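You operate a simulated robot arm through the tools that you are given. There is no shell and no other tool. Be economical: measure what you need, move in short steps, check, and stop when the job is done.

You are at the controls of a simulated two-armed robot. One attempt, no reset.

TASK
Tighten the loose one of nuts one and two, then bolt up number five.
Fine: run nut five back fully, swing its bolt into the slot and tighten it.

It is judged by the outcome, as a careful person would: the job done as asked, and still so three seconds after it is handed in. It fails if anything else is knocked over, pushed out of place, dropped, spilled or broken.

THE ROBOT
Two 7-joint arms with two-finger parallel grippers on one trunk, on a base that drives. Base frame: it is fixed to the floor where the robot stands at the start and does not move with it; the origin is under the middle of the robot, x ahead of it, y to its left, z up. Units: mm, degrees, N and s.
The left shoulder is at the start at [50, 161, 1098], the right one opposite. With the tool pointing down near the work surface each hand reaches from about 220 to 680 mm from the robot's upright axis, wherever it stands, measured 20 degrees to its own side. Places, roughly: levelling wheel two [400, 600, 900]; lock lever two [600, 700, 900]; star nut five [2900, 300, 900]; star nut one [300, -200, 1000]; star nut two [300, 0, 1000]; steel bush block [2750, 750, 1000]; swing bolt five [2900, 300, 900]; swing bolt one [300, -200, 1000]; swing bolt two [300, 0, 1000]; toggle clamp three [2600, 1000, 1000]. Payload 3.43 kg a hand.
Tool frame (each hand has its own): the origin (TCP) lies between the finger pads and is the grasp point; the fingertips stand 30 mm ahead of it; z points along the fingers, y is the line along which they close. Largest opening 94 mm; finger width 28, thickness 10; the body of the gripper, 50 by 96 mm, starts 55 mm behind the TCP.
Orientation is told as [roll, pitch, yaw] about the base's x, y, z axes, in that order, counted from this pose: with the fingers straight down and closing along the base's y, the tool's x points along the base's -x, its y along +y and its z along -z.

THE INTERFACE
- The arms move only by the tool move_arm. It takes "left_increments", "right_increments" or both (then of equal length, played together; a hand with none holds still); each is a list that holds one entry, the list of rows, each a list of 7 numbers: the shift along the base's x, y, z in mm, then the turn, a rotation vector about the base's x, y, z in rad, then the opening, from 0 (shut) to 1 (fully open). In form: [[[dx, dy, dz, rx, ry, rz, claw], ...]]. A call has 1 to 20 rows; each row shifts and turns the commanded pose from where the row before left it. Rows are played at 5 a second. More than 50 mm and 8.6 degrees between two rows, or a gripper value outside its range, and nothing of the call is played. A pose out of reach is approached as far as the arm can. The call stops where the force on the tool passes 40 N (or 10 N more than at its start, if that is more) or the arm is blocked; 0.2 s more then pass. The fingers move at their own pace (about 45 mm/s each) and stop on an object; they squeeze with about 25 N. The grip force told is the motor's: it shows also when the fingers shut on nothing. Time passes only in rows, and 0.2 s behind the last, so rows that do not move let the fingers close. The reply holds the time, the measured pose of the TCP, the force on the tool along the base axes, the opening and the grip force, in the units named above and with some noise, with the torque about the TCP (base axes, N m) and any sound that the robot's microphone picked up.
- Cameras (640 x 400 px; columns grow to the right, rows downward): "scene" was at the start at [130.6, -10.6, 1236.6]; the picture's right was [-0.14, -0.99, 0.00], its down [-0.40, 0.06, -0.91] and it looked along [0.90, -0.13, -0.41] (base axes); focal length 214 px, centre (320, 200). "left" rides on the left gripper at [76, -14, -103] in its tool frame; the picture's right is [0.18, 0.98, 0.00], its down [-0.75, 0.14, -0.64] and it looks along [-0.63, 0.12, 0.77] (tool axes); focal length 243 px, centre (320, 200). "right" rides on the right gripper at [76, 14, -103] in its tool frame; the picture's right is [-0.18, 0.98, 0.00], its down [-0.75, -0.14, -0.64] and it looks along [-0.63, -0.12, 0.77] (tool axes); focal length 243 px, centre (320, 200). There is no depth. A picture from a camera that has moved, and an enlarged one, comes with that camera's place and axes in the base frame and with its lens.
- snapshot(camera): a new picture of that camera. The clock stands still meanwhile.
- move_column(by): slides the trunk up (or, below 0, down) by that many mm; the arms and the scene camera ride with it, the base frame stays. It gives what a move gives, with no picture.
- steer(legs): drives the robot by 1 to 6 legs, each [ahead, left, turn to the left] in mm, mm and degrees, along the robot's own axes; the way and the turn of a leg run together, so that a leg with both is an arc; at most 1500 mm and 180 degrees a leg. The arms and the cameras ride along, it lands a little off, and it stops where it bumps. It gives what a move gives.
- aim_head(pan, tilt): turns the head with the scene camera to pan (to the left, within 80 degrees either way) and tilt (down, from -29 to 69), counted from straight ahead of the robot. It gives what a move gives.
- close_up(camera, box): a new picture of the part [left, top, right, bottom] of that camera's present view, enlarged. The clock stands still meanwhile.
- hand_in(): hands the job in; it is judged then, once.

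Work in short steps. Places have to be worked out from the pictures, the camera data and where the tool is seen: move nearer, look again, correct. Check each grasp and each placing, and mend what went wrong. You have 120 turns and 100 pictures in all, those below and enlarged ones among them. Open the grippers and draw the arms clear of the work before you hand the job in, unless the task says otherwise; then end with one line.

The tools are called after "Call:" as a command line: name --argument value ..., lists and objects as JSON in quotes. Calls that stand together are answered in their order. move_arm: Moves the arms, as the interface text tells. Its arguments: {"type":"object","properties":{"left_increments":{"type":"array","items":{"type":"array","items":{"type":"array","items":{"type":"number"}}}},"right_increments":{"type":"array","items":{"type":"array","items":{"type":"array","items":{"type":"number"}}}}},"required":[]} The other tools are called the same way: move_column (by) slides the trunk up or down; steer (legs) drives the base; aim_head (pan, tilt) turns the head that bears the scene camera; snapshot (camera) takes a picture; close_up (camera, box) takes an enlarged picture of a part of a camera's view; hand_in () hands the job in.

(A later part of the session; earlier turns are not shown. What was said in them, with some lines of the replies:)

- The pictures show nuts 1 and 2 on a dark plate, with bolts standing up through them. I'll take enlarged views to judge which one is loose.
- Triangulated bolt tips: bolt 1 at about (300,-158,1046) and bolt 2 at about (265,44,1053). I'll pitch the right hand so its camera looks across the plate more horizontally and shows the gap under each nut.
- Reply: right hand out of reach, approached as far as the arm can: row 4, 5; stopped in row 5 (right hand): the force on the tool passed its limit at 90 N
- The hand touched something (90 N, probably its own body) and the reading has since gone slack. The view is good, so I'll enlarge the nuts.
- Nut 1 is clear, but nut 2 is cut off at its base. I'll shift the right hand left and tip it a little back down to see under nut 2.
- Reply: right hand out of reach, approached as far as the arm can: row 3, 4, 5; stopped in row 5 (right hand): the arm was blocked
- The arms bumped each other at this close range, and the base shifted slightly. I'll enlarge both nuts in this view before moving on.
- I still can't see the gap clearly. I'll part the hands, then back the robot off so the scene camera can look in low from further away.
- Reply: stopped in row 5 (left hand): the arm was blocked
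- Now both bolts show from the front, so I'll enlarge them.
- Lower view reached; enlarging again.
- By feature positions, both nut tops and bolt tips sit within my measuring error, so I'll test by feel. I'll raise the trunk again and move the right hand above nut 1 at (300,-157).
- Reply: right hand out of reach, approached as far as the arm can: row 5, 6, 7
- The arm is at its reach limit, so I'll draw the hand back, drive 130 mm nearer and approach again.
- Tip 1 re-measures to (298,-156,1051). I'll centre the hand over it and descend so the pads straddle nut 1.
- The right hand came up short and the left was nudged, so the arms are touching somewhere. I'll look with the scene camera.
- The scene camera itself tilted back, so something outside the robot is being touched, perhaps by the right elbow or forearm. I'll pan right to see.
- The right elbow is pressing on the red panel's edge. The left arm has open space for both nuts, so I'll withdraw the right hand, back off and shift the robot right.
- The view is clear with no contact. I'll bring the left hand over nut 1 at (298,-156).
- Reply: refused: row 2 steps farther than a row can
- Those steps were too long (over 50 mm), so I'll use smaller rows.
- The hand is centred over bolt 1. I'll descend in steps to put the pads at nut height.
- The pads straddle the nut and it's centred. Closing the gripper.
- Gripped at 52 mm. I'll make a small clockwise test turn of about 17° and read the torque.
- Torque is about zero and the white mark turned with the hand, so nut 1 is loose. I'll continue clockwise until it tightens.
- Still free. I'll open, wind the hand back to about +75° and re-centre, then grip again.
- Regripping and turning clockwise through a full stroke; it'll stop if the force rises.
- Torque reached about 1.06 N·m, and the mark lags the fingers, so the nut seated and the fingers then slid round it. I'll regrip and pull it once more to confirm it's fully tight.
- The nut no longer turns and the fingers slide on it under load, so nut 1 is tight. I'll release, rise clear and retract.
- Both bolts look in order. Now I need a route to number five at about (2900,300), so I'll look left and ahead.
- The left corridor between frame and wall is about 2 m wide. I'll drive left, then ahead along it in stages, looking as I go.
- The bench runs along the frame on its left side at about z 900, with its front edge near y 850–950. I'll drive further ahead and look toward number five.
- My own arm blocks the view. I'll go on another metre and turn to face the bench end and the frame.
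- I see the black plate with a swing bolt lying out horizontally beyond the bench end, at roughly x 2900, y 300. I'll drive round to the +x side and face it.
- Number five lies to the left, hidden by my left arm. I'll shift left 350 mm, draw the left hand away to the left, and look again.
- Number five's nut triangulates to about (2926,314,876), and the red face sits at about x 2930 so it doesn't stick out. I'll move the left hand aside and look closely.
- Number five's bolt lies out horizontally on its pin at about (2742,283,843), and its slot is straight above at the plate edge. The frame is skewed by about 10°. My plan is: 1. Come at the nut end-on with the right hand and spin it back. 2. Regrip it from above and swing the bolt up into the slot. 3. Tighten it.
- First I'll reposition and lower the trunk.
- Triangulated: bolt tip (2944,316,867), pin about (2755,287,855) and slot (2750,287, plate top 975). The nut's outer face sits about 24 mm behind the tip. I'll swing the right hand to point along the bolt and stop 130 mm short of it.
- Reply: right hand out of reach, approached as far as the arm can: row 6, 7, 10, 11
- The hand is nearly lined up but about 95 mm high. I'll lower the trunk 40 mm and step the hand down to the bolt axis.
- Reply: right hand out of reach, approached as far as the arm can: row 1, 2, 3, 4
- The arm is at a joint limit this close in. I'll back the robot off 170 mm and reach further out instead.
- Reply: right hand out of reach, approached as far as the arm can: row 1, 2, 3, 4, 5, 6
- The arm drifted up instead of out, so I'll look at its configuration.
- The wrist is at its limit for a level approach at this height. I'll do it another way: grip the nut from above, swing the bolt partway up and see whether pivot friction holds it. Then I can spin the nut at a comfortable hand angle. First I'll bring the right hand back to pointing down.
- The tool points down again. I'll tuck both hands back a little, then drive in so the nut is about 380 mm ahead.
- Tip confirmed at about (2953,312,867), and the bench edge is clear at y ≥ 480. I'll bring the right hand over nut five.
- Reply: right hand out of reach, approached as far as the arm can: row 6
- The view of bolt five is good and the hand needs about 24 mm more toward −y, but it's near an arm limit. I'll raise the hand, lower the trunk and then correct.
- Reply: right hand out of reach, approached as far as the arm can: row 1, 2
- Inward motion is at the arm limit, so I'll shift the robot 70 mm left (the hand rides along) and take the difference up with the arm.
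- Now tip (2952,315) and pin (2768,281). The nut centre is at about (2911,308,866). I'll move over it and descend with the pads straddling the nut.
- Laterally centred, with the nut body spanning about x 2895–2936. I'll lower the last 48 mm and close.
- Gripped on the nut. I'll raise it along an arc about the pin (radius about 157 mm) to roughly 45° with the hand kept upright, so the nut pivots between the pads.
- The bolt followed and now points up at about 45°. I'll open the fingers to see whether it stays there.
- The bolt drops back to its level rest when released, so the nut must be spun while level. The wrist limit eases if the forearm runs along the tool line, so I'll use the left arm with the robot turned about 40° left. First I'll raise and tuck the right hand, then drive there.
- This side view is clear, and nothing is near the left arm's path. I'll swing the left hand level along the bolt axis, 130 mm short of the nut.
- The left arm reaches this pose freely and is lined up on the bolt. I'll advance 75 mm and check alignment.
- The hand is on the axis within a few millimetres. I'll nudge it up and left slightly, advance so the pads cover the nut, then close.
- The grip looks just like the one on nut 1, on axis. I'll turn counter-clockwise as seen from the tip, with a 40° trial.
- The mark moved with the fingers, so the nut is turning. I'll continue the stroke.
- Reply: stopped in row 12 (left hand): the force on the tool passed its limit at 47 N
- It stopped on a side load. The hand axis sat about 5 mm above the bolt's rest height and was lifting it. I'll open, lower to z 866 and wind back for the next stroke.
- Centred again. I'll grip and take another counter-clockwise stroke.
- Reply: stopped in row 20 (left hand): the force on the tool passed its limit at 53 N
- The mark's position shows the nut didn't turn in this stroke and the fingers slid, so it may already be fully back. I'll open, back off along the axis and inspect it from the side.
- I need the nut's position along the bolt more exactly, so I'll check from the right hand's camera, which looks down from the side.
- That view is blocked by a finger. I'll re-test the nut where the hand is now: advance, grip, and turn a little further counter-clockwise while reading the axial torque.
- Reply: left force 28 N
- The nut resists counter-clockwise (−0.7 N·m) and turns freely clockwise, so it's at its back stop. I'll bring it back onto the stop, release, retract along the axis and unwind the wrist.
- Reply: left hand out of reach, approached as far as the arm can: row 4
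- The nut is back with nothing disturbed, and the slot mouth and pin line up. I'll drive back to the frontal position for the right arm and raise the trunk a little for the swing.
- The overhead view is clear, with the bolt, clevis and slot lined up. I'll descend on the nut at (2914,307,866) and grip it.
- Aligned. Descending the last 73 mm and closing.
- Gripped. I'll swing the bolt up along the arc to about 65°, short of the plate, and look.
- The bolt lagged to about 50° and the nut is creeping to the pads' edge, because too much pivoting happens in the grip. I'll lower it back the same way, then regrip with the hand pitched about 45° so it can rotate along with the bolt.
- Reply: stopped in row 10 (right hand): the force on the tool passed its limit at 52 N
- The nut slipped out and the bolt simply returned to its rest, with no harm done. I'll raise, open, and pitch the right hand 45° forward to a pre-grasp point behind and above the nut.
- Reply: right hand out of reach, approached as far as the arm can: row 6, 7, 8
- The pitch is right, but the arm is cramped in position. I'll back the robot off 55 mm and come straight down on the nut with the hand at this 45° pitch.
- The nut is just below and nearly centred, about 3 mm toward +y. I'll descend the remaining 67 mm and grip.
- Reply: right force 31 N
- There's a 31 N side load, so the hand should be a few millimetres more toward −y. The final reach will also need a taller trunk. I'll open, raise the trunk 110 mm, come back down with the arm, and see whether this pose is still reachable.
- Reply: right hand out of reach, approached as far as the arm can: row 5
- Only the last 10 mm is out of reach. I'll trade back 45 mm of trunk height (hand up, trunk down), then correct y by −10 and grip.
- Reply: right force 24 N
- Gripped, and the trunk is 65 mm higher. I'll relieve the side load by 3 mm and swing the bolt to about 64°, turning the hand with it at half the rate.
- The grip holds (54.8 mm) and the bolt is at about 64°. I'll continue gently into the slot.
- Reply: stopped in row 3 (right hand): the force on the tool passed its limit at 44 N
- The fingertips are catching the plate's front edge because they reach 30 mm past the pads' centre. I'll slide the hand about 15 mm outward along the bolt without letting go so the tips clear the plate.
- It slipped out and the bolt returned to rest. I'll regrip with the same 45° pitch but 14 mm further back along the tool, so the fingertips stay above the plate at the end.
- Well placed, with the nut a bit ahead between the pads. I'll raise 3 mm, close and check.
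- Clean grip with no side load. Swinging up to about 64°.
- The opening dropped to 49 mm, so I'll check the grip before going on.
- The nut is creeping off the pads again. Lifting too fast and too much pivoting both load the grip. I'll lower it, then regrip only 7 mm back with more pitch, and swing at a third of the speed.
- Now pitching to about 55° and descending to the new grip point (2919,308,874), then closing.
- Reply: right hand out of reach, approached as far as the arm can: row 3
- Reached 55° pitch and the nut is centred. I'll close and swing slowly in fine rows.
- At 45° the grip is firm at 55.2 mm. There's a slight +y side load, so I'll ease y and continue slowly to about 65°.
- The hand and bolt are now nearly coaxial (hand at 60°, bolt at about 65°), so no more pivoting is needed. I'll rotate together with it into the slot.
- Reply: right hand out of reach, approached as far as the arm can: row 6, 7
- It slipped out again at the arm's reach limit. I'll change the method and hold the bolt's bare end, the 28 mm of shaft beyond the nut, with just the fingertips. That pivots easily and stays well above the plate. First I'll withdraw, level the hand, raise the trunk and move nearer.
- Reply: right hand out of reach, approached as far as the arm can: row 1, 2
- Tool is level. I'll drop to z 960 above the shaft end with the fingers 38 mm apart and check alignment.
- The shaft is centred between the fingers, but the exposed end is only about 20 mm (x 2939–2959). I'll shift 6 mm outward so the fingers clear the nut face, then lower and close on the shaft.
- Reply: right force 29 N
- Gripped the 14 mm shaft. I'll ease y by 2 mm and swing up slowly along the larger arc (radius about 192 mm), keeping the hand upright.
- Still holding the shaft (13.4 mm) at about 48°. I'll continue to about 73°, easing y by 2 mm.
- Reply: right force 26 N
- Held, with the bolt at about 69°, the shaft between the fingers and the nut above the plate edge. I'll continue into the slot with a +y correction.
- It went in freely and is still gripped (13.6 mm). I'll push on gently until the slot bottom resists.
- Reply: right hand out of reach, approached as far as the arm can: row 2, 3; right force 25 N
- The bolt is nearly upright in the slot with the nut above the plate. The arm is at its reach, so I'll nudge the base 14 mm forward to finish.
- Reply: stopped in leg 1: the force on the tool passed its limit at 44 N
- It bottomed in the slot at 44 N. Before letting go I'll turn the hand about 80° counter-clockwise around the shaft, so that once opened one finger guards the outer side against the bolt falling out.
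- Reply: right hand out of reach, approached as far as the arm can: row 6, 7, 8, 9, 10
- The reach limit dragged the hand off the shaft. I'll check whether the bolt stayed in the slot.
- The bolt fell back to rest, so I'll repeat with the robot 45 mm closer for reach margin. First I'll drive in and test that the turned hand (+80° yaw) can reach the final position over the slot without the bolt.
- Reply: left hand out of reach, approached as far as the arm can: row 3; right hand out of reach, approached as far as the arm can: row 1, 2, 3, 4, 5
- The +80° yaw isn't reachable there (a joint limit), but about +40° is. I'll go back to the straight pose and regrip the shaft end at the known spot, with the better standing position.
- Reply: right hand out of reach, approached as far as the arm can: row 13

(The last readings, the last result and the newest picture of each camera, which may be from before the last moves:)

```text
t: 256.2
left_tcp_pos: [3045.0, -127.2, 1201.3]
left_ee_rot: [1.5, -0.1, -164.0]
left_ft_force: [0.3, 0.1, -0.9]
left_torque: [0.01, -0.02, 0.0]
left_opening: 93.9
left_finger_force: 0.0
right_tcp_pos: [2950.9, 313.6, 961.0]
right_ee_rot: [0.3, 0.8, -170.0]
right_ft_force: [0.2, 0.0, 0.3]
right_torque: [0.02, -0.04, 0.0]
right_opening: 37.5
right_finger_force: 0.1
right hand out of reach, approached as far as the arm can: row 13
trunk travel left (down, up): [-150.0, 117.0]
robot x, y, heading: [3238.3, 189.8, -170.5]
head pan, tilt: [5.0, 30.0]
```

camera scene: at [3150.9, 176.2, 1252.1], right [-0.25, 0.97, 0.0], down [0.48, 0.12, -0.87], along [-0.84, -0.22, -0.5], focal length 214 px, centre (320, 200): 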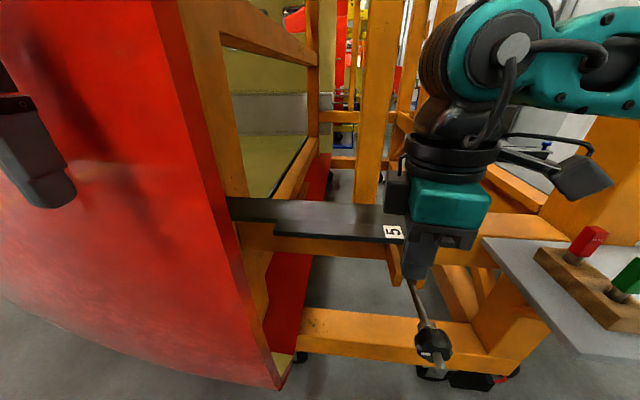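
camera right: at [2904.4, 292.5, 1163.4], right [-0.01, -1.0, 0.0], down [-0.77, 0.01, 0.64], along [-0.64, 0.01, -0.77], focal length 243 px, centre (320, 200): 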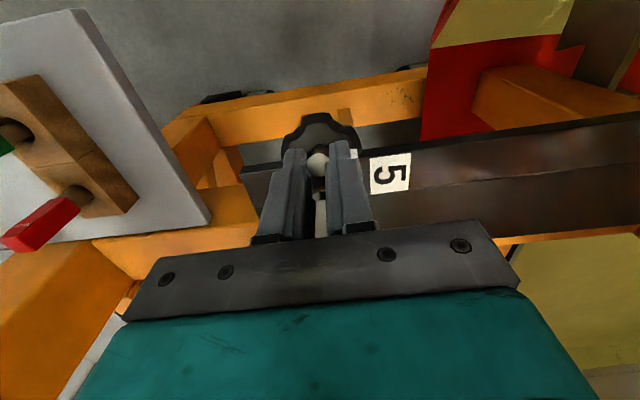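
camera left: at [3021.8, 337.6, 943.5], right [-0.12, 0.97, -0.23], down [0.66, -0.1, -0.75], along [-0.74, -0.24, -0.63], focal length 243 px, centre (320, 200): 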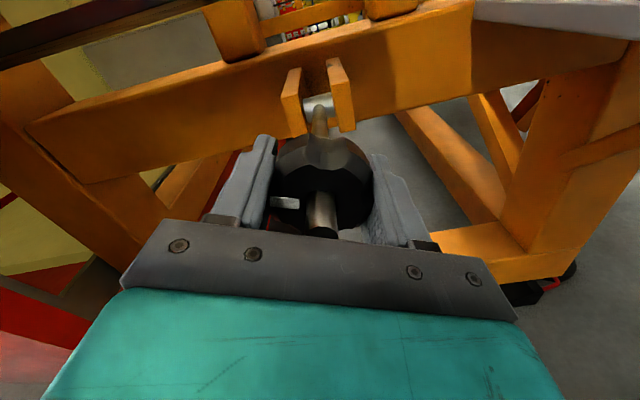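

This is right at the near limit. I'll trade 60 mm of trunk height (hand up 40, trunk down 60), then take the same grip.

Call:
move_arm --right_increments '[[[2, 0, 20, 0, -0.012, 0, 0.4], [2, 0, 20, 0, 0, 0, 0.4]]]'

Call:
move_column --by -60

Call:
move_arm --right_increments '[[[2, 0, 0, 0, 0, 0, 0.4], [0, 0, -17, 0, 0, 0, 0.4], [0, 0, -17, 0, 0, 0, 0.4], [0, 0, -17, 0, 0, 0, 0.4]]]'

```text
t: 256.8
left_tcp_pos: [3047.0, -127.0, 1201.7]
left_ee_rot: [1.5, -0.2, -164.0]
left_ft_force: [-0.1, 0.9, -0.3]
left_torque: [-0.01, 0.01, 0.02]
left_opening: 94.0
left_finger_force: 0.2
right_tcp_pos: [2956.9, 313.8, 1002.7]
right_ee_rot: [0.5, 1.3, -170.0]
right_ft_force: [0.4, -0.6, 0.4]
right_torque: [0.02, 0.02, 0.0]
right_opening: 37.7
right_finger_force: 0.1
trunk travel left (down, up): [-150.0, 117.0]
robot x, y, heading: [3234.3, 196.6, -170.8]
head pan, tilt: [5.0, 30.0]
```

```text
t: 257.8
left_tcp_pos: [3046.1, -128.4, 1141.1]
left_ee_rot: [1.4, -0.3, -164.0]
left_ft_force: [-0.2, 0.2, 0.6]
left_torque: [-0.02, 0.0, 0.02]
left_opening: 94.2
left_finger_force: 0.0
right_tcp_pos: [2958.3, 312.8, 942.6]
right_ee_rot: [0.4, 1.3, -170.1]
right_ft_force: [-0.8, -0.2, 0.2]
right_torque: [0.0, 0.03, 0.03]
right_opening: 37.8
right_finger_force: 0.0
trunk travel left (down, up): [-90.0, 177.0]
robot x, y, heading: [3234.2, 194.1, -170.5]
head pan, tilt: [5.0, 30.0]
```

```text
t: 258.8
left_tcp_pos: [3045.6, -127.0, 1141.4]
left_ee_rot: [1.5, -0.2, -163.9]
left_ft_force: [-0.7, 0.1, 0.1]
left_torque: [0.03, 0.03, 0.0]
left_opening: 93.8
left_finger_force: 0.0
right_tcp_pos: [2954.4, 310.1, 891.4]
right_ee_rot: [0.4, 1.5, -170.0]
right_ft_force: [0.0, -0.5, -0.1]
right_torque: [0.03, -0.03, -0.03]
right_opening: 37.6
right_finger_force: 0.1
right hand out of reach, approached as far as the arm can: row 3
trunk travel left (down, up): [-90.0, 177.0]
robot x, y, heading: [3237.4, 195.5, -170.6]
head pan, tilt: [5.0, 30.0]
```

In position within a few millimetres. I'll correct +2, +3 and close on the shaft.

Call:
move_arm --right_increments '[[[2, 3, 0, 0, 0, 0, 0.4], [0, 0, 0, 0, 0, 0, 0], [0, 0, 0, 0, 0, 0, 0], [0, 0, 0, 0, 0, 0, 0]]]'

```text
t: 259.8
left_tcp_pos: [3044.5, -125.5, 1141.6]
left_ee_rot: [1.6, -0.1, -164.0]
left_ft_force: [-0.1, 0.3, 0.8]
left_torque: [0.02, 0.01, 0.0]
left_opening: 93.7
left_finger_force: 0.1
right_tcp_pos: [2953.0, 312.7, 892.6]
right_ee_rot: [0.2, 1.5, -170.1]
right_ft_force: [-5.4, 17.8, 4.6]
right_torque: [0.48, 0.38, -0.94]
right_opening: 13.9
right_finger_force: 42.1
right hand out of reach, approached as far as the arm can: row 1
trunk travel left (down, up): [-90.0, 177.0]
robot x, y, heading: [3235.9, 197.4, -170.6]
head pan, tilt: [5.0, 30.0]
```

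Gripped at 13.9 mm. I'll swing with the same slow arc.

Call:
move_arm --right_increments '[[[-0.8, 0.4, 7.8, 0, 0, 0, 0], [-0.8, 0.4, 7.8, 0, 0, 0, 0], [-1.5, -0.1, 8.2, 0, 0, 0, 0], [-1.5, -0.3, 8.2, 0, 0, 0, 0], [-2.2, -0.4, 8, 0, 0, 0, 0], [-2.2, -0.4, 8, 0, 0, 0, 0], [-2.9, -0.5, 7.9, 0, 0, 0, 0], [-2.9, -0.5, 7.9, 0, 0, 0, 0], [-3.5, -0.7, 7.5, 0, 0, 0, 0], [-3.5, -0.7, 7.5, 0, 0, 0, 0], [-4.1, -0.8, 7.2, 0, 0, 0, 0], [-4.1, -0.8, 7.2, 0, 0, 0, 0], [-4.8, -0.9, 6.8, 0, 0, 0, 0], [-4.8, -0.9, 6.8, 0, 0, 0, 0], [-5.3, -1, 6.4, 0, 0, 0, 0], [-5.3, -1, 6.4, 0, 0, 0, 0], [-5.9, -1.1, 5.9, 0, 0, 0, 0], [-5.9, -1.1, 5.9, 0, 0, 0, 0]]]'

```text
t: 263.6
left_tcp_pos: [3044.1, -125.1, 1141.7]
left_ee_rot: [1.7, -0.2, -163.9]
left_ft_force: [0.9, 0.0, 0.8]
left_torque: [0.03, -0.01, -0.02]
left_opening: 94.1
left_finger_force: 0.1
right_tcp_pos: [2893.0, 303.3, 1023.2]
right_ee_rot: [0.1, 1.6, -170.0]
right_ft_force: [-1.2, 24.9, -9.0]
right_torque: [1.12, -1.12, -0.26]
right_opening: 13.6
right_finger_force: 44.4
trunk travel left (down, up): [-90.0, 177.0]
robot x, y, heading: [3230.1, 196.0, -170.4]
head pan, tilt: [5.0, 30.0]
```

Holding well at about 48°. I'll continue to about 73° with a little more +y.

Call:
move_arm --right_increments '[[[-6.4, 1, 5.3, 0, 0, 0, 0], [-6.4, 0.5, 5.3, 0, 0, 0, 0], [-6.8, -0.7, 4.8, 0, 0, 0, 0], [-6.8, -1.2, 4.7, 0, 0, 0, 0], [-7.1, -1.3, 4.2, 0, 0, 0, 0], [-7.1, -1.3, 4.1, 0, 0, 0, 0], [-7.5, -1.2, 3.5, 0, 0, 0, 0], [-7.5, -1.2, 3.4, 0, 0, 0, 0], [-7.8, -1.2, 2.8, 0, 0, 0, 0], [-7.8, -1.2, 2.8, 0, 0, 0, 0]]]'

Call:
move_arm --right_increments '[[[-5, 1, 3, 0, 0, 0, 0], [-6, 0, 2.9, 0, 0, 0, 0], [-6.5, -1, 2.4, 0, 0, 0, 0], [-6.5, -1.2, 2, 0, 0, 0, 0], [-6.5, -1.2, 1.5, 0, 0, 0, 0], [-6.5, -1.2, 1, 0, 0, 0, 0], [-6.5, -1.2, 0.6, 0, 0, 0, 0], [-6.5, -1.2, 0.3, 0, 0, 0, 0]]]'

```text
t: 265.8
left_tcp_pos: [3046.6, -126.7, 1141.2]
left_ee_rot: [1.6, -0.1, -164.1]
left_ft_force: [0.2, 0.0, 0.3]
left_torque: [0.01, 0.01, -0.01]
left_opening: 93.9
left_finger_force: 0.1
right_tcp_pos: [2819.3, 293.1, 1066.9]
right_ee_rot: [0.3, 1.5, -170.0]
right_ft_force: [5.1, 11.0, -3.2]
right_torque: [0.54, -1.39, -0.01]
right_opening: 13.7
right_finger_force: 45.2
trunk travel left (down, up): [-90.0, 177.0]
robot x, y, heading: [3238.1, 195.7, -170.6]
head pan, tilt: [5.0, 30.0]
```

```text
t: 267.6
left_tcp_pos: [3046.0, -128.2, 1141.8]
left_ee_rot: [1.4, -0.2, -163.8]
left_ft_force: [-0.3, 0.5, 0.3]
left_torque: [0.03, 0.01, 0.02]
left_opening: 94.0
left_finger_force: 0.1
right_tcp_pos: [2770.0, 286.1, 1081.8]
right_ee_rot: [0.4, 1.3, -170.0]
right_ft_force: [6.4, -6.5, -7.9]
right_torque: [0.01, -1.39, 0.01]
right_opening: 13.8
right_finger_force: 44.3
trunk travel left (down, up): [-90.0, 177.0]
robot x, y, heading: [3236.7, 198.6, -170.4]
head pan, tilt: [5.0, 30.0]
```

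Still held at 13.8 mm and nearly upright. I'll press gently to the slot bottom.

Call:
move_arm --right_increments '[[[-3, -0.5, 0, 0, 0, 0, 0], [-3, -0.5, 0, 0, 0, 0, 0], [-3, -0.5, 0, 0, 0, 0, 0], [-3, -0.5, 0, 0, 0, 0, 0], [-3, -0.5, 0, 0, 0, 0, 0], [-3, -0.5, 0, 0, 0, 0, 0], [-3, -0.5, 0, 0, 0, 0, 0], [-3, -0.5, 0, 0, 0, 0, 0]]]'

```text
t: 269.4
left_tcp_pos: [3049.1, -126.6, 1142.0]
left_ee_rot: [1.5, -0.4, -164.0]
left_ft_force: [-0.4, 0.5, 0.3]
left_torque: [0.0, 0.0, 0.06]
left_opening: 94.1
left_finger_force: 0.0
right_tcp_pos: [2751.6, 281.6, 1081.4]
right_ee_rot: [0.4, 1.7, -169.8]
right_ft_force: [35.1, 6.6, 2.3]
right_torque: [0.18, -1.13, 0.03]
right_opening: 13.8
right_finger_force: 45.5
trunk travel left (down, up): [-90.0, 177.0]
robot x, y, heading: [3232.8, 193.7, -170.6]
head pan, tilt: [5.0, 30.0]
```

Bottomed against the slot (35 N). I'll relax 2 mm and turn the hand about 40° counter-clockwise on the shaft.

Call:
move_arm --right_increments '[[[1.5, 0.3, 0, 0, 0, 0.1, 0], [0, 0, 0, 0, 0, 0.14, 0], [0, 0, 0, 0, 0, 0.14, 0], [0, 0, 0, 0, 0, 0.14, 0], [0, 0, 0, 0, 0, 0.14, 0]]]'

```text
t: 270.7
left_tcp_pos: [3046.1, -126.8, 1142.3]
left_ee_rot: [1.8, -0.2, -164.0]
left_ft_force: [-0.2, 0.8, 0.0]
left_torque: [-0.02, -0.03, -0.02]
left_opening: 94.0
left_finger_force: 0.2
right_tcp_pos: [2748.6, 279.4, 1078.5]
right_ee_rot: [1.3, 1.0, -132.2]
right_ft_force: [-0.4, 0.1, -0.1]
right_torque: [-0.04, -0.04, 0.01]
right_opening: 0.2
right_finger_force: 33.1
trunk travel left (down, up): [-90.0, 177.0]
robot x, y, heading: [3235.0, 195.3, -170.6]
head pan, tilt: [5.0, 30.0]
stopped in row 5 (right hand): the force on the tool passed its limit at 47 N (the readings are from after the stop); the commanded pose is now the measured one
```

The shaft slid out from the fingertips during the turn. I'll check whether the bolt stayed upright.

Call:
close_up --camera "scene" --box '[350, 100, 510, 320]'

```text
1.82 times, centred on (430, 210) of scene
camera zoom: at [3106.0, 169.9, 1192.0], right [-0.25, 0.97, 0.0], down [0.49, 0.12, -0.87], along [-0.84, -0.22, -0.5], focal length 390 px, centre (120, 182)
```

zoom: 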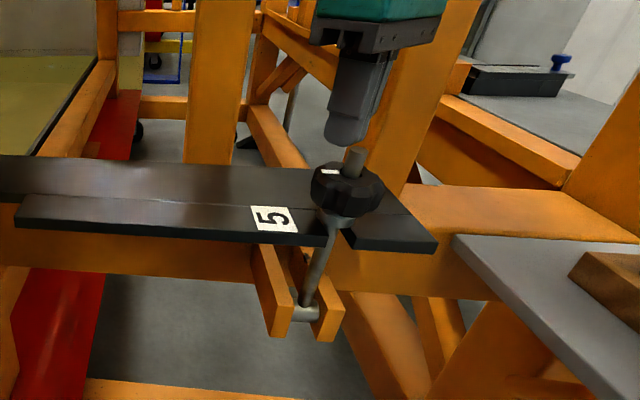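

The bolt now stands in the slot on its own. I'll rise, open and centre over its axis at about (2766,284), then check before descending on the nut.

Call:
move_arm --right_increments '[[[0, 0, 25, 0, 0, 0, 0], [0, 0, 25, 0, 0, 0, 0.3], [9, 2, 0, 0, 0, 0, 1], [8.5, 2.5, 0, 0, 0, 0, 1], [0, 0, 0, 0, 0, 0, 1], [0, 0, 0, 0, 0, 0, 1]]]'

Call:
snapshot --camera "right"

```text
t: 272.1
left_tcp_pos: [3045.9, -128.7, 1142.3]
left_ee_rot: [1.5, -0.2, -163.9]
left_ft_force: [-0.3, 0.0, -0.2]
left_torque: [-0.01, 0.03, 0.01]
left_opening: 94.2
left_finger_force: 0.1
right_tcp_pos: [2768.2, 297.4, 1109.9]
right_ee_rot: [1.1, 0.9, -132.3]
right_ft_force: [-0.1, -0.3, -0.6]
right_torque: [0.0, 0.01, 0.03]
right_opening: 94.0
right_finger_force: 0.0
right hand out of reach, approached as far as the arm can: row 1, 2
trunk travel left (down, up): [-90.0, 177.0]
robot x, y, heading: [3234.5, 195.5, -170.5]
head pan, tilt: [5.0, 30.0]
```

```text
1 pictures are left
camera right: at [2826.6, 343.9, 1213.7], right [0.6, -0.8, 0.02], down [-0.63, -0.46, 0.63], along [-0.49, -0.39, -0.78], focal length 243 px, centre (320, 200)
```

right: 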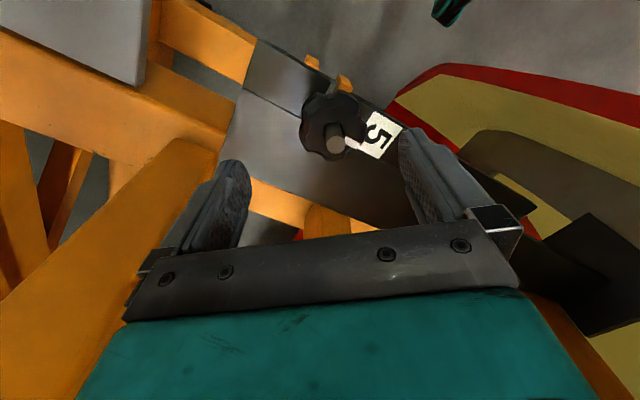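

The tip triangulates to (2774,285), so the axis is about (2772.5,285.5). I'll centre there, descend to z 1022 and grip the nut.

Call:
move_arm --right_increments '[[[2.3, -6, 0, -0.01, -0.01, 0, 1], [2.2, -6, 0, 0, 0, 0, 1], [0, 0, -25, 0, 0, 0, 1], [0, 0, -25, 0, 0, 0, 1], [0, 0, -20, 0, 0, 0, 1], [0, 0, -18, 0, 0, 0, 1]]]'

```text
t: 273.5
left_tcp_pos: [3044.6, -128.6, 1140.9]
left_ee_rot: [1.5, -0.3, -163.9]
left_ft_force: [-0.2, -0.3, -0.5]
left_torque: [0.01, 0.03, 0.0]
left_opening: 93.8
left_finger_force: 0.0
right_tcp_pos: [2772.7, 287.4, 1020.5]
right_ee_rot: [2.0, 0.8, -132.2]
right_ft_force: [-0.4, 0.1, -0.5]
right_torque: [-0.02, -0.01, -0.03]
right_opening: 93.9
right_finger_force: 0.1
trunk travel left (down, up): [-90.0, 177.0]
robot x, y, heading: [3236.8, 196.1, -170.8]
head pan, tilt: [5.0, 30.0]
```

No contact on the way down. Closing on the nut.

Call:
move_arm --right_increments '[[[0, -1.5, 0, 0, 0, 0, 0], [0, 0, 0, 0, 0, 0, 0], [0, 0, 0, 0, 0, 0, 0], [0, 0, 0, 0, 0, 0, 0]]]'

```text
t: 274.5
left_tcp_pos: [3046.0, -128.7, 1141.0]
left_ee_rot: [1.7, -0.2, -163.9]
left_ft_force: [0.5, 0.4, -0.1]
left_torque: [0.02, -0.02, 0.01]
left_opening: 94.2
left_finger_force: 0.1
right_tcp_pos: [2771.4, 284.8, 1021.3]
right_ee_rot: [1.9, 0.9, -132.1]
right_ft_force: [-1.2, 2.1, -2.4]
right_torque: [0.4, 0.28, -0.02]
right_opening: 52.9
right_finger_force: 42.6
trunk travel left (down, up): [-90.0, 177.0]
robot x, y, heading: [3235.7, 196.4, -170.8]
head pan, tilt: [5.0, 30.0]
```

Gripped on the nut (52.9 mm). Now turning clockwise about 80° while watching the torque.

Call:
move_arm --right_increments '[[[0, 0, 0, 0, 0, -0.12, 0], [0, 0, 0, 0, 0, -0.12, 0], [0, 0, 0, 0, 0, -0.12, 0], [0, 0, 0, 0, 0, -0.12, 0], [0, 0, 0, 0, 0, -0.12, 0], [0, 0, 0, 0, 0, -0.12, 0], [0, 0, 0, 0, 0, -0.12, 0], [0, 0, 0, 0, 0, -0.12, 0], [0, 0, 0, 0, 0, -0.12, 0], [0, 0, 0, 0, 0, -0.12, 0], [0, 0, 0, 0, 0, -0.12, 0], [0, 0, 0, 0, 0, -0.12, 0]]]'

```text
t: 277.1
left_tcp_pos: [3048.4, -127.1, 1140.8]
left_ee_rot: [1.6, -0.3, -163.9]
left_ft_force: [-0.2, -0.1, 0.1]
left_torque: [-0.03, -0.01, -0.03]
left_opening: 93.8
left_finger_force: 0.0
right_tcp_pos: [2774.1, 285.5, 1020.3]
right_ee_rot: [2.0, 1.1, 145.1]
right_ft_force: [2.0, 12.3, 13.5]
right_torque: [-0.73, -0.62, 0.03]
right_opening: 50.9
right_finger_force: 45.4
trunk travel left (down, up): [-90.0, 177.0]
robot x, y, heading: [3235.3, 197.4, -170.7]
head pan, tilt: [5.0, 30.0]
```

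Still free after 82° (z torque about 0). Continuing clockwise.

Call:
move_arm --right_increments '[[[0, 0, 0, 0, 0, -0.12, 0], [0, 0, 0, 0, 0, -0.12, 0], [0, 0, 0, 0, 0, -0.12, 0], [0, 0, 0, 0, 0, -0.12, 0], [0, 0, 0, 0, 0, -0.12, 0], [0, 0, 0, 0, 0, -0.12, 0], [0, 0, 0, 0, 0, -0.12, 0]]]'

```text
t: 278.7
left_tcp_pos: [3047.0, -128.2, 1141.3]
left_ee_rot: [1.5, -0.2, -164.0]
left_ft_force: [0.2, -0.6, 0.0]
left_torque: [0.01, 0.03, -0.04]
left_opening: 93.9
left_finger_force: 0.1
right_tcp_pos: [2771.0, 286.2, 1019.1]
right_ee_rot: [2.2, 1.0, 96.9]
right_ft_force: [-7.2, 4.9, 3.2]
right_torque: [-1.34, 0.79, 0.05]
right_opening: 50.7
right_finger_force: 45.0
trunk travel left (down, up): [-90.0, 177.0]
robot x, y, heading: [3236.5, 191.6, -170.5]
head pan, tilt: [5.0, 30.0]
```

About 130° turned and still free. I'll open, wind the hand back and take another stroke.

Call:
move_arm --right_increments '[[[0, 0, 0, 0, 0, 0, 1], [0, 0, 0, 0, 0, 0, 1], [0, 0, 0, 0, 0, 0, 1], [0, 0, 0, 0, 0, 0.14, 1], [0, 0, 0, 0, 0, 0.14, 1], [0, 0, 0, 0, 0, 0.14, 1], [0, 0, 0, 0, 0, 0.14, 1], [0, 0, 0, 0, 0, 0.14, 1], [0, 0, 0, 0, 0, 0.14, 1], [0, 0, 0, 0, 0, 0.14, 1], [0, 0, 0, 0, 0, 0.14, 1], [0, 0, 0, 0, 0, 0.14, 1], [0, 0, 0, 0, 0, 0.14, 1], [0, 0, 0, 0, 0, 0.14, 1], [0, 0, 0, 0, 0, 0.14, 1], [0, 0, 0, 0, 0, 0.14, 1], [0, 0, 0, 0, 0, 0.14, 1], [0, 0, 0, 0, 0, 0.14, 1], [0, 0, 0, 0, 0, 0.14, 1]]]'

Call:
move_arm --right_increments '[[[0, 0, 0, 0, 0, 0, 0], [0, 0, 0, 0, 0, 0, 0], [0, 0, 0, 0, 0, 0, 0], [0, 0, 0, 0, 0, 0, 0]]]'

```text
t: 282.7
left_tcp_pos: [3045.8, -128.3, 1141.4]
left_ee_rot: [1.5, -0.2, -163.9]
left_ft_force: [-0.3, -0.1, 0.1]
left_torque: [0.02, 0.0, -0.03]
left_opening: 94.2
left_finger_force: 0.1
right_tcp_pos: [2772.4, 284.0, 1019.1]
right_ee_rot: [1.9, 0.9, -134.3]
right_ft_force: [0.2, 0.7, -0.4]
right_torque: [-0.01, 0.01, -0.02]
right_opening: 93.9
right_finger_force: 0.0
trunk travel left (down, up): [-90.0, 177.0]
robot x, y, heading: [3236.1, 192.1, -170.2]
head pan, tilt: [5.0, 30.0]
```

```text
t: 283.7
left_tcp_pos: [3046.5, -128.0, 1141.5]
left_ee_rot: [1.6, -0.1, -163.8]
left_ft_force: [-0.2, 0.2, -0.1]
left_torque: [-0.04, -0.01, 0.01]
left_opening: 94.0
left_finger_force: 0.0
right_tcp_pos: [2771.2, 284.9, 1020.6]
right_ee_rot: [1.9, 0.9, -134.5]
right_ft_force: [-0.4, 1.3, 0.2]
right_torque: [0.53, 0.26, -0.03]
right_opening: 53.1
right_finger_force: 43.0
trunk travel left (down, up): [-90.0, 177.0]
robot x, y, heading: [3236.1, 193.0, -170.8]
head pan, tilt: [5.0, 30.0]
```

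The nut is still there and gripped (53.1 mm). Next clockwise stroke, in two halves to watch the torque.

Call:
move_arm --right_increments '[[[0, 0, 0, 0, 0, -0.12, 0], [0, 0, 0, 0, 0, -0.12, 0], [0, 0, 0, 0, 0, -0.12, 0], [0, 0, 0, 0, 0, -0.12, 0], [0, 0, 0, 0, 0, -0.12, 0], [0, 0, 0, 0, 0, -0.12, 0], [0, 0, 0, 0, 0, -0.12, 0], [0, 0, 0, 0, 0, -0.12, 0]]]'

Call:
move_arm --right_increments '[[[0, 0, 0, 0, 0, -0.12, 0], [0, 0, 0, 0, 0, -0.12, 0], [0, 0, 0, 0, 0, -0.12, 0], [0, 0, 0, 0, 0, -0.12, 0], [0, 0, 0, 0, 0, -0.12, 0]]]'

Call:
move_arm --right_increments '[[[0, 0, 0, 0, 0, -0.12, 0], [0, 0, 0, 0, 0, -0.12, 0], [0, 0, 0, 0, 0, -0.12, 0], [0, 0, 0, 0, 0, -0.12, 0], [0, 0, 0, 0, 0, -0.12, 0]]]'

```text
t: 285.5
left_tcp_pos: [3046.8, -128.0, 1140.7]
left_ee_rot: [1.6, -0.2, -163.9]
left_ft_force: [-0.7, 0.0, 0.1]
left_torque: [0.0, -0.03, 0.04]
left_opening: 94.0
left_finger_force: 0.1
right_tcp_pos: [2773.6, 287.0, 1018.9]
right_ee_rot: [1.8, 1.0, 170.5]
right_ft_force: [-1.3, 12.7, 0.9]
right_torque: [1.28, 0.2, 1.45]
right_opening: 51.7
right_finger_force: 45.0
trunk travel left (down, up): [-90.0, 177.0]
robot x, y, heading: [3235.5, 196.9, -170.6]
head pan, tilt: [5.0, 30.0]
```

```text
t: 286.7
left_tcp_pos: [3046.3, -126.8, 1141.8]
left_ee_rot: [1.6, -0.2, -163.9]
left_ft_force: [-0.1, -0.9, -0.4]
left_torque: [0.01, -0.04, 0.01]
left_opening: 93.8
left_finger_force: 0.0
right_tcp_pos: [2772.3, 287.0, 1020.1]
right_ee_rot: [2.0, 1.1, 136.0]
right_ft_force: [0.7, 7.9, -6.9]
right_torque: [-0.31, -0.07, 0.91]
right_opening: 51.6
right_finger_force: 45.6
trunk travel left (down, up): [-90.0, 177.0]
robot x, y, heading: [3237.2, 197.4, -170.4]
head pan, tilt: [5.0, 30.0]
```

```text
t: 287.9
left_tcp_pos: [3045.5, -127.0, 1141.6]
left_ee_rot: [1.6, -0.1, -163.9]
left_ft_force: [-0.4, -0.7, 0.7]
left_torque: [-0.02, -0.02, 0.01]
left_opening: 94.0
left_finger_force: 0.0
right_tcp_pos: [2771.5, 285.8, 1020.2]
right_ee_rot: [1.9, 1.0, 101.4]
right_ft_force: [-5.6, 9.2, -1.6]
right_torque: [-0.48, 0.55, 0.44]
right_opening: 51.1
right_finger_force: 45.3
trunk travel left (down, up): [-90.0, 177.0]
robot x, y, heading: [3236.2, 196.5, -170.6]
head pan, tilt: [5.0, 30.0]
```

Torque rose to 1.45 N·m, then the fingers slid, so the nut is seated. One more pull to confirm: wind back, regrip and turn.

Call:
move_arm --right_increments '[[[0, 0, 0, 0, 0, 0, 1], [0, 0, 0, 0, 0, 0, 1], [0, 0, 0, 0, 0, 0, 1], [0, 0, 0, 0, 0, 0.14, 1], [0, 0, 0, 0, 0, 0.14, 1], [0, 0, 0, 0, 0, 0.14, 1], [0, 0, 0, 0, 0, 0.14, 1], [0, 0, 0, 0, 0, 0.14, 1], [0, 0, 0, 0, 0, 0.14, 1], [0, 0, 0, 0, 0, 0.14, 1], [0, 0, 0, 0, 0, 0.14, 1], [0, 0, 0, 0, 0, 0, 0], [0, 0, 0, 0, 0, 0, 0], [0, 0, 0, 0, 0, 0, 0], [0, 0, 0, 0, 0, 0, 0]]]'

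Call:
move_arm --right_increments '[[[0, 0, 0, 0, 0, -0.08, 0], [0, 0, 0, 0, 0, -0.08, 0], [0, 0, 0, 0, 0, -0.08, 0]]]'

Call:
move_arm --right_increments '[[[0, 0, 0, 0, 0, -0.08, 0], [0, 0, 0, 0, 0, -0.08, 0], [0, 0, 0, 0, 0, -0.08, 0]]]'

```text
t: 291.1
left_tcp_pos: [3045.7, -128.2, 1141.1]
left_ee_rot: [1.6, -0.2, -164.1]
left_ft_force: [-0.1, 0.2, 1.1]
left_torque: [0.01, -0.01, -0.03]
left_opening: 94.0
left_finger_force: 0.0
right_tcp_pos: [2771.5, 286.2, 1020.4]
right_ee_rot: [1.9, 0.9, 165.7]
right_ft_force: [0.0, 8.4, 2.7]
right_torque: [0.52, -0.22, -0.03]
right_opening: 51.8
right_finger_force: 42.2
trunk travel left (down, up): [-90.0, 177.0]
robot x, y, heading: [3237.6, 193.8, -170.7]
head pan, tilt: [5.0, 30.0]
```

```text
t: 291.9
left_tcp_pos: [3046.3, -127.3, 1142.9]
left_ee_rot: [1.6, -0.3, -163.9]
left_ft_force: [-0.7, 0.6, 0.5]
left_torque: [-0.01, -0.01, 0.02]
left_opening: 93.9
left_finger_force: 0.1
right_tcp_pos: [2771.4, 286.0, 1020.4]
right_ee_rot: [2.0, 0.9, 151.9]
right_ft_force: [-2.6, 10.6, -2.4]
right_torque: [0.47, 0.14, 0.45]
right_opening: 51.0
right_finger_force: 45.2
trunk travel left (down, up): [-90.0, 177.0]
robot x, y, heading: [3235.5, 197.3, -170.6]
head pan, tilt: [5.0, 30.0]
```

```text
t: 292.7
left_tcp_pos: [3045.7, -126.3, 1141.5]
left_ee_rot: [1.6, -0.2, -164.0]
left_ft_force: [0.0, 0.0, -0.8]
left_torque: [0.03, 0.03, -0.01]
left_opening: 93.9
left_finger_force: 0.1
right_tcp_pos: [2771.5, 285.6, 1019.9]
right_ee_rot: [2.0, 1.0, 138.1]
right_ft_force: [-2.9, 13.1, -6.6]
right_torque: [0.34, 0.19, 0.81]
right_opening: 52.0
right_finger_force: 44.6
trunk travel left (down, up): [-90.0, 177.0]
robot x, y, heading: [3236.2, 195.8, -170.6]
head pan, tilt: [5.0, 30.0]
```

It resists throughout. I'll finish with one last firm pull over a lobe, then open and rise clear.

Call:
move_arm --right_increments '[[[0, 0, 0, 0, 0, -0.1, 0], [0, 0, 0, 0, 0, -0.1, 0], [0, 0, 0, 0, 0, -0.1, 0]]]'

Call:
move_arm --right_increments '[[[0, 0, 0, 0, 0, 0, 1], [0, 0, 0, 0, 0, 0, 1], [0, 0, 0, 0, 0, 0, 1], [0, 0, 25, 0, 0, 0, 1], [0, 0, 30, 0, 0, 0.1, 1], [0, 0, 25, 0, 0, 0.14, 1], [20, 0, 10, 0, 0, 0.14, 1], [35, 3, 10, 0, 0, 0.14, 1], [40, 5, 5, 0, 0, 0.14, 1], [40, 5, 0, 0, 0, 0, 1]]]'

Call:
close_up --camera "scene" --box '[350, 140, 510, 320]'

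```text
t: 293.5
left_tcp_pos: [3046.1, -126.9, 1141.1]
left_ee_rot: [1.7, -0.2, -164.0]
left_ft_force: [0.0, 0.2, -0.9]
left_torque: [0.02, 0.01, -0.01]
left_opening: 93.9
left_finger_force: 0.1
right_tcp_pos: [2771.9, 285.9, 1020.9]
right_ee_rot: [2.2, 0.9, 121.1]
right_ft_force: [-3.5, 9.3, 1.4]
right_torque: [0.03, 0.36, 1.39]
right_opening: 50.8
right_finger_force: 45.4
trunk travel left (down, up): [-90.0, 177.0]
robot x, y, heading: [3235.7, 194.6, -170.5]
head pan, tilt: [5.0, 30.0]
```

```text
t: 295.7
left_tcp_pos: [3045.8, -127.9, 1142.2]
left_ee_rot: [1.5, -0.3, -163.9]
left_ft_force: [0.1, -0.3, 0.4]
left_torque: [0.01, -0.02, 0.01]
left_opening: 94.1
left_finger_force: 0.1
right_tcp_pos: [2908.3, 297.9, 1123.6]
right_ee_rot: [2.0, 0.9, 158.9]
right_ft_force: [-0.2, -0.3, -0.3]
right_torque: [0.0, -0.01, 0.02]
right_opening: 93.9
right_finger_force: 0.1
trunk travel left (down, up): [-90.0, 177.0]
robot x, y, heading: [3232.3, 198.5, -170.5]
head pan, tilt: [5.0, 30.0]
```

```text
2.22 times, centred on (430, 230) of scene
camera zoom: at [3107.5, 168.2, 1192.2], right [-0.25, 0.97, 0.0], down [0.48, 0.12, -0.87], along [-0.84, -0.22, -0.5], focal length 477 px, centre (76, 133)
```

zoom: 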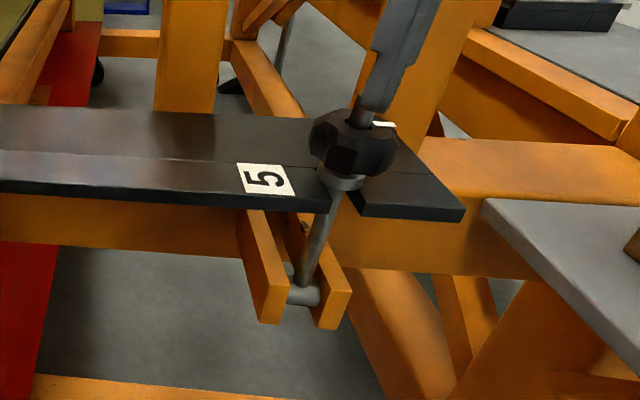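

Bolt five is upright in its slot with the nut seated, and the last pull read 1.39 N·m. Both grippers are open and clear, so I'm handing in.

Call:
hand_in

```text
The job is handed in.
```

Nut one was the loose one and is now tight. I didn't test nut two by hand. Nut five was run back to its stop, its bolt swung into the slot and the nut tightened, and both arms are open and clear of the work.
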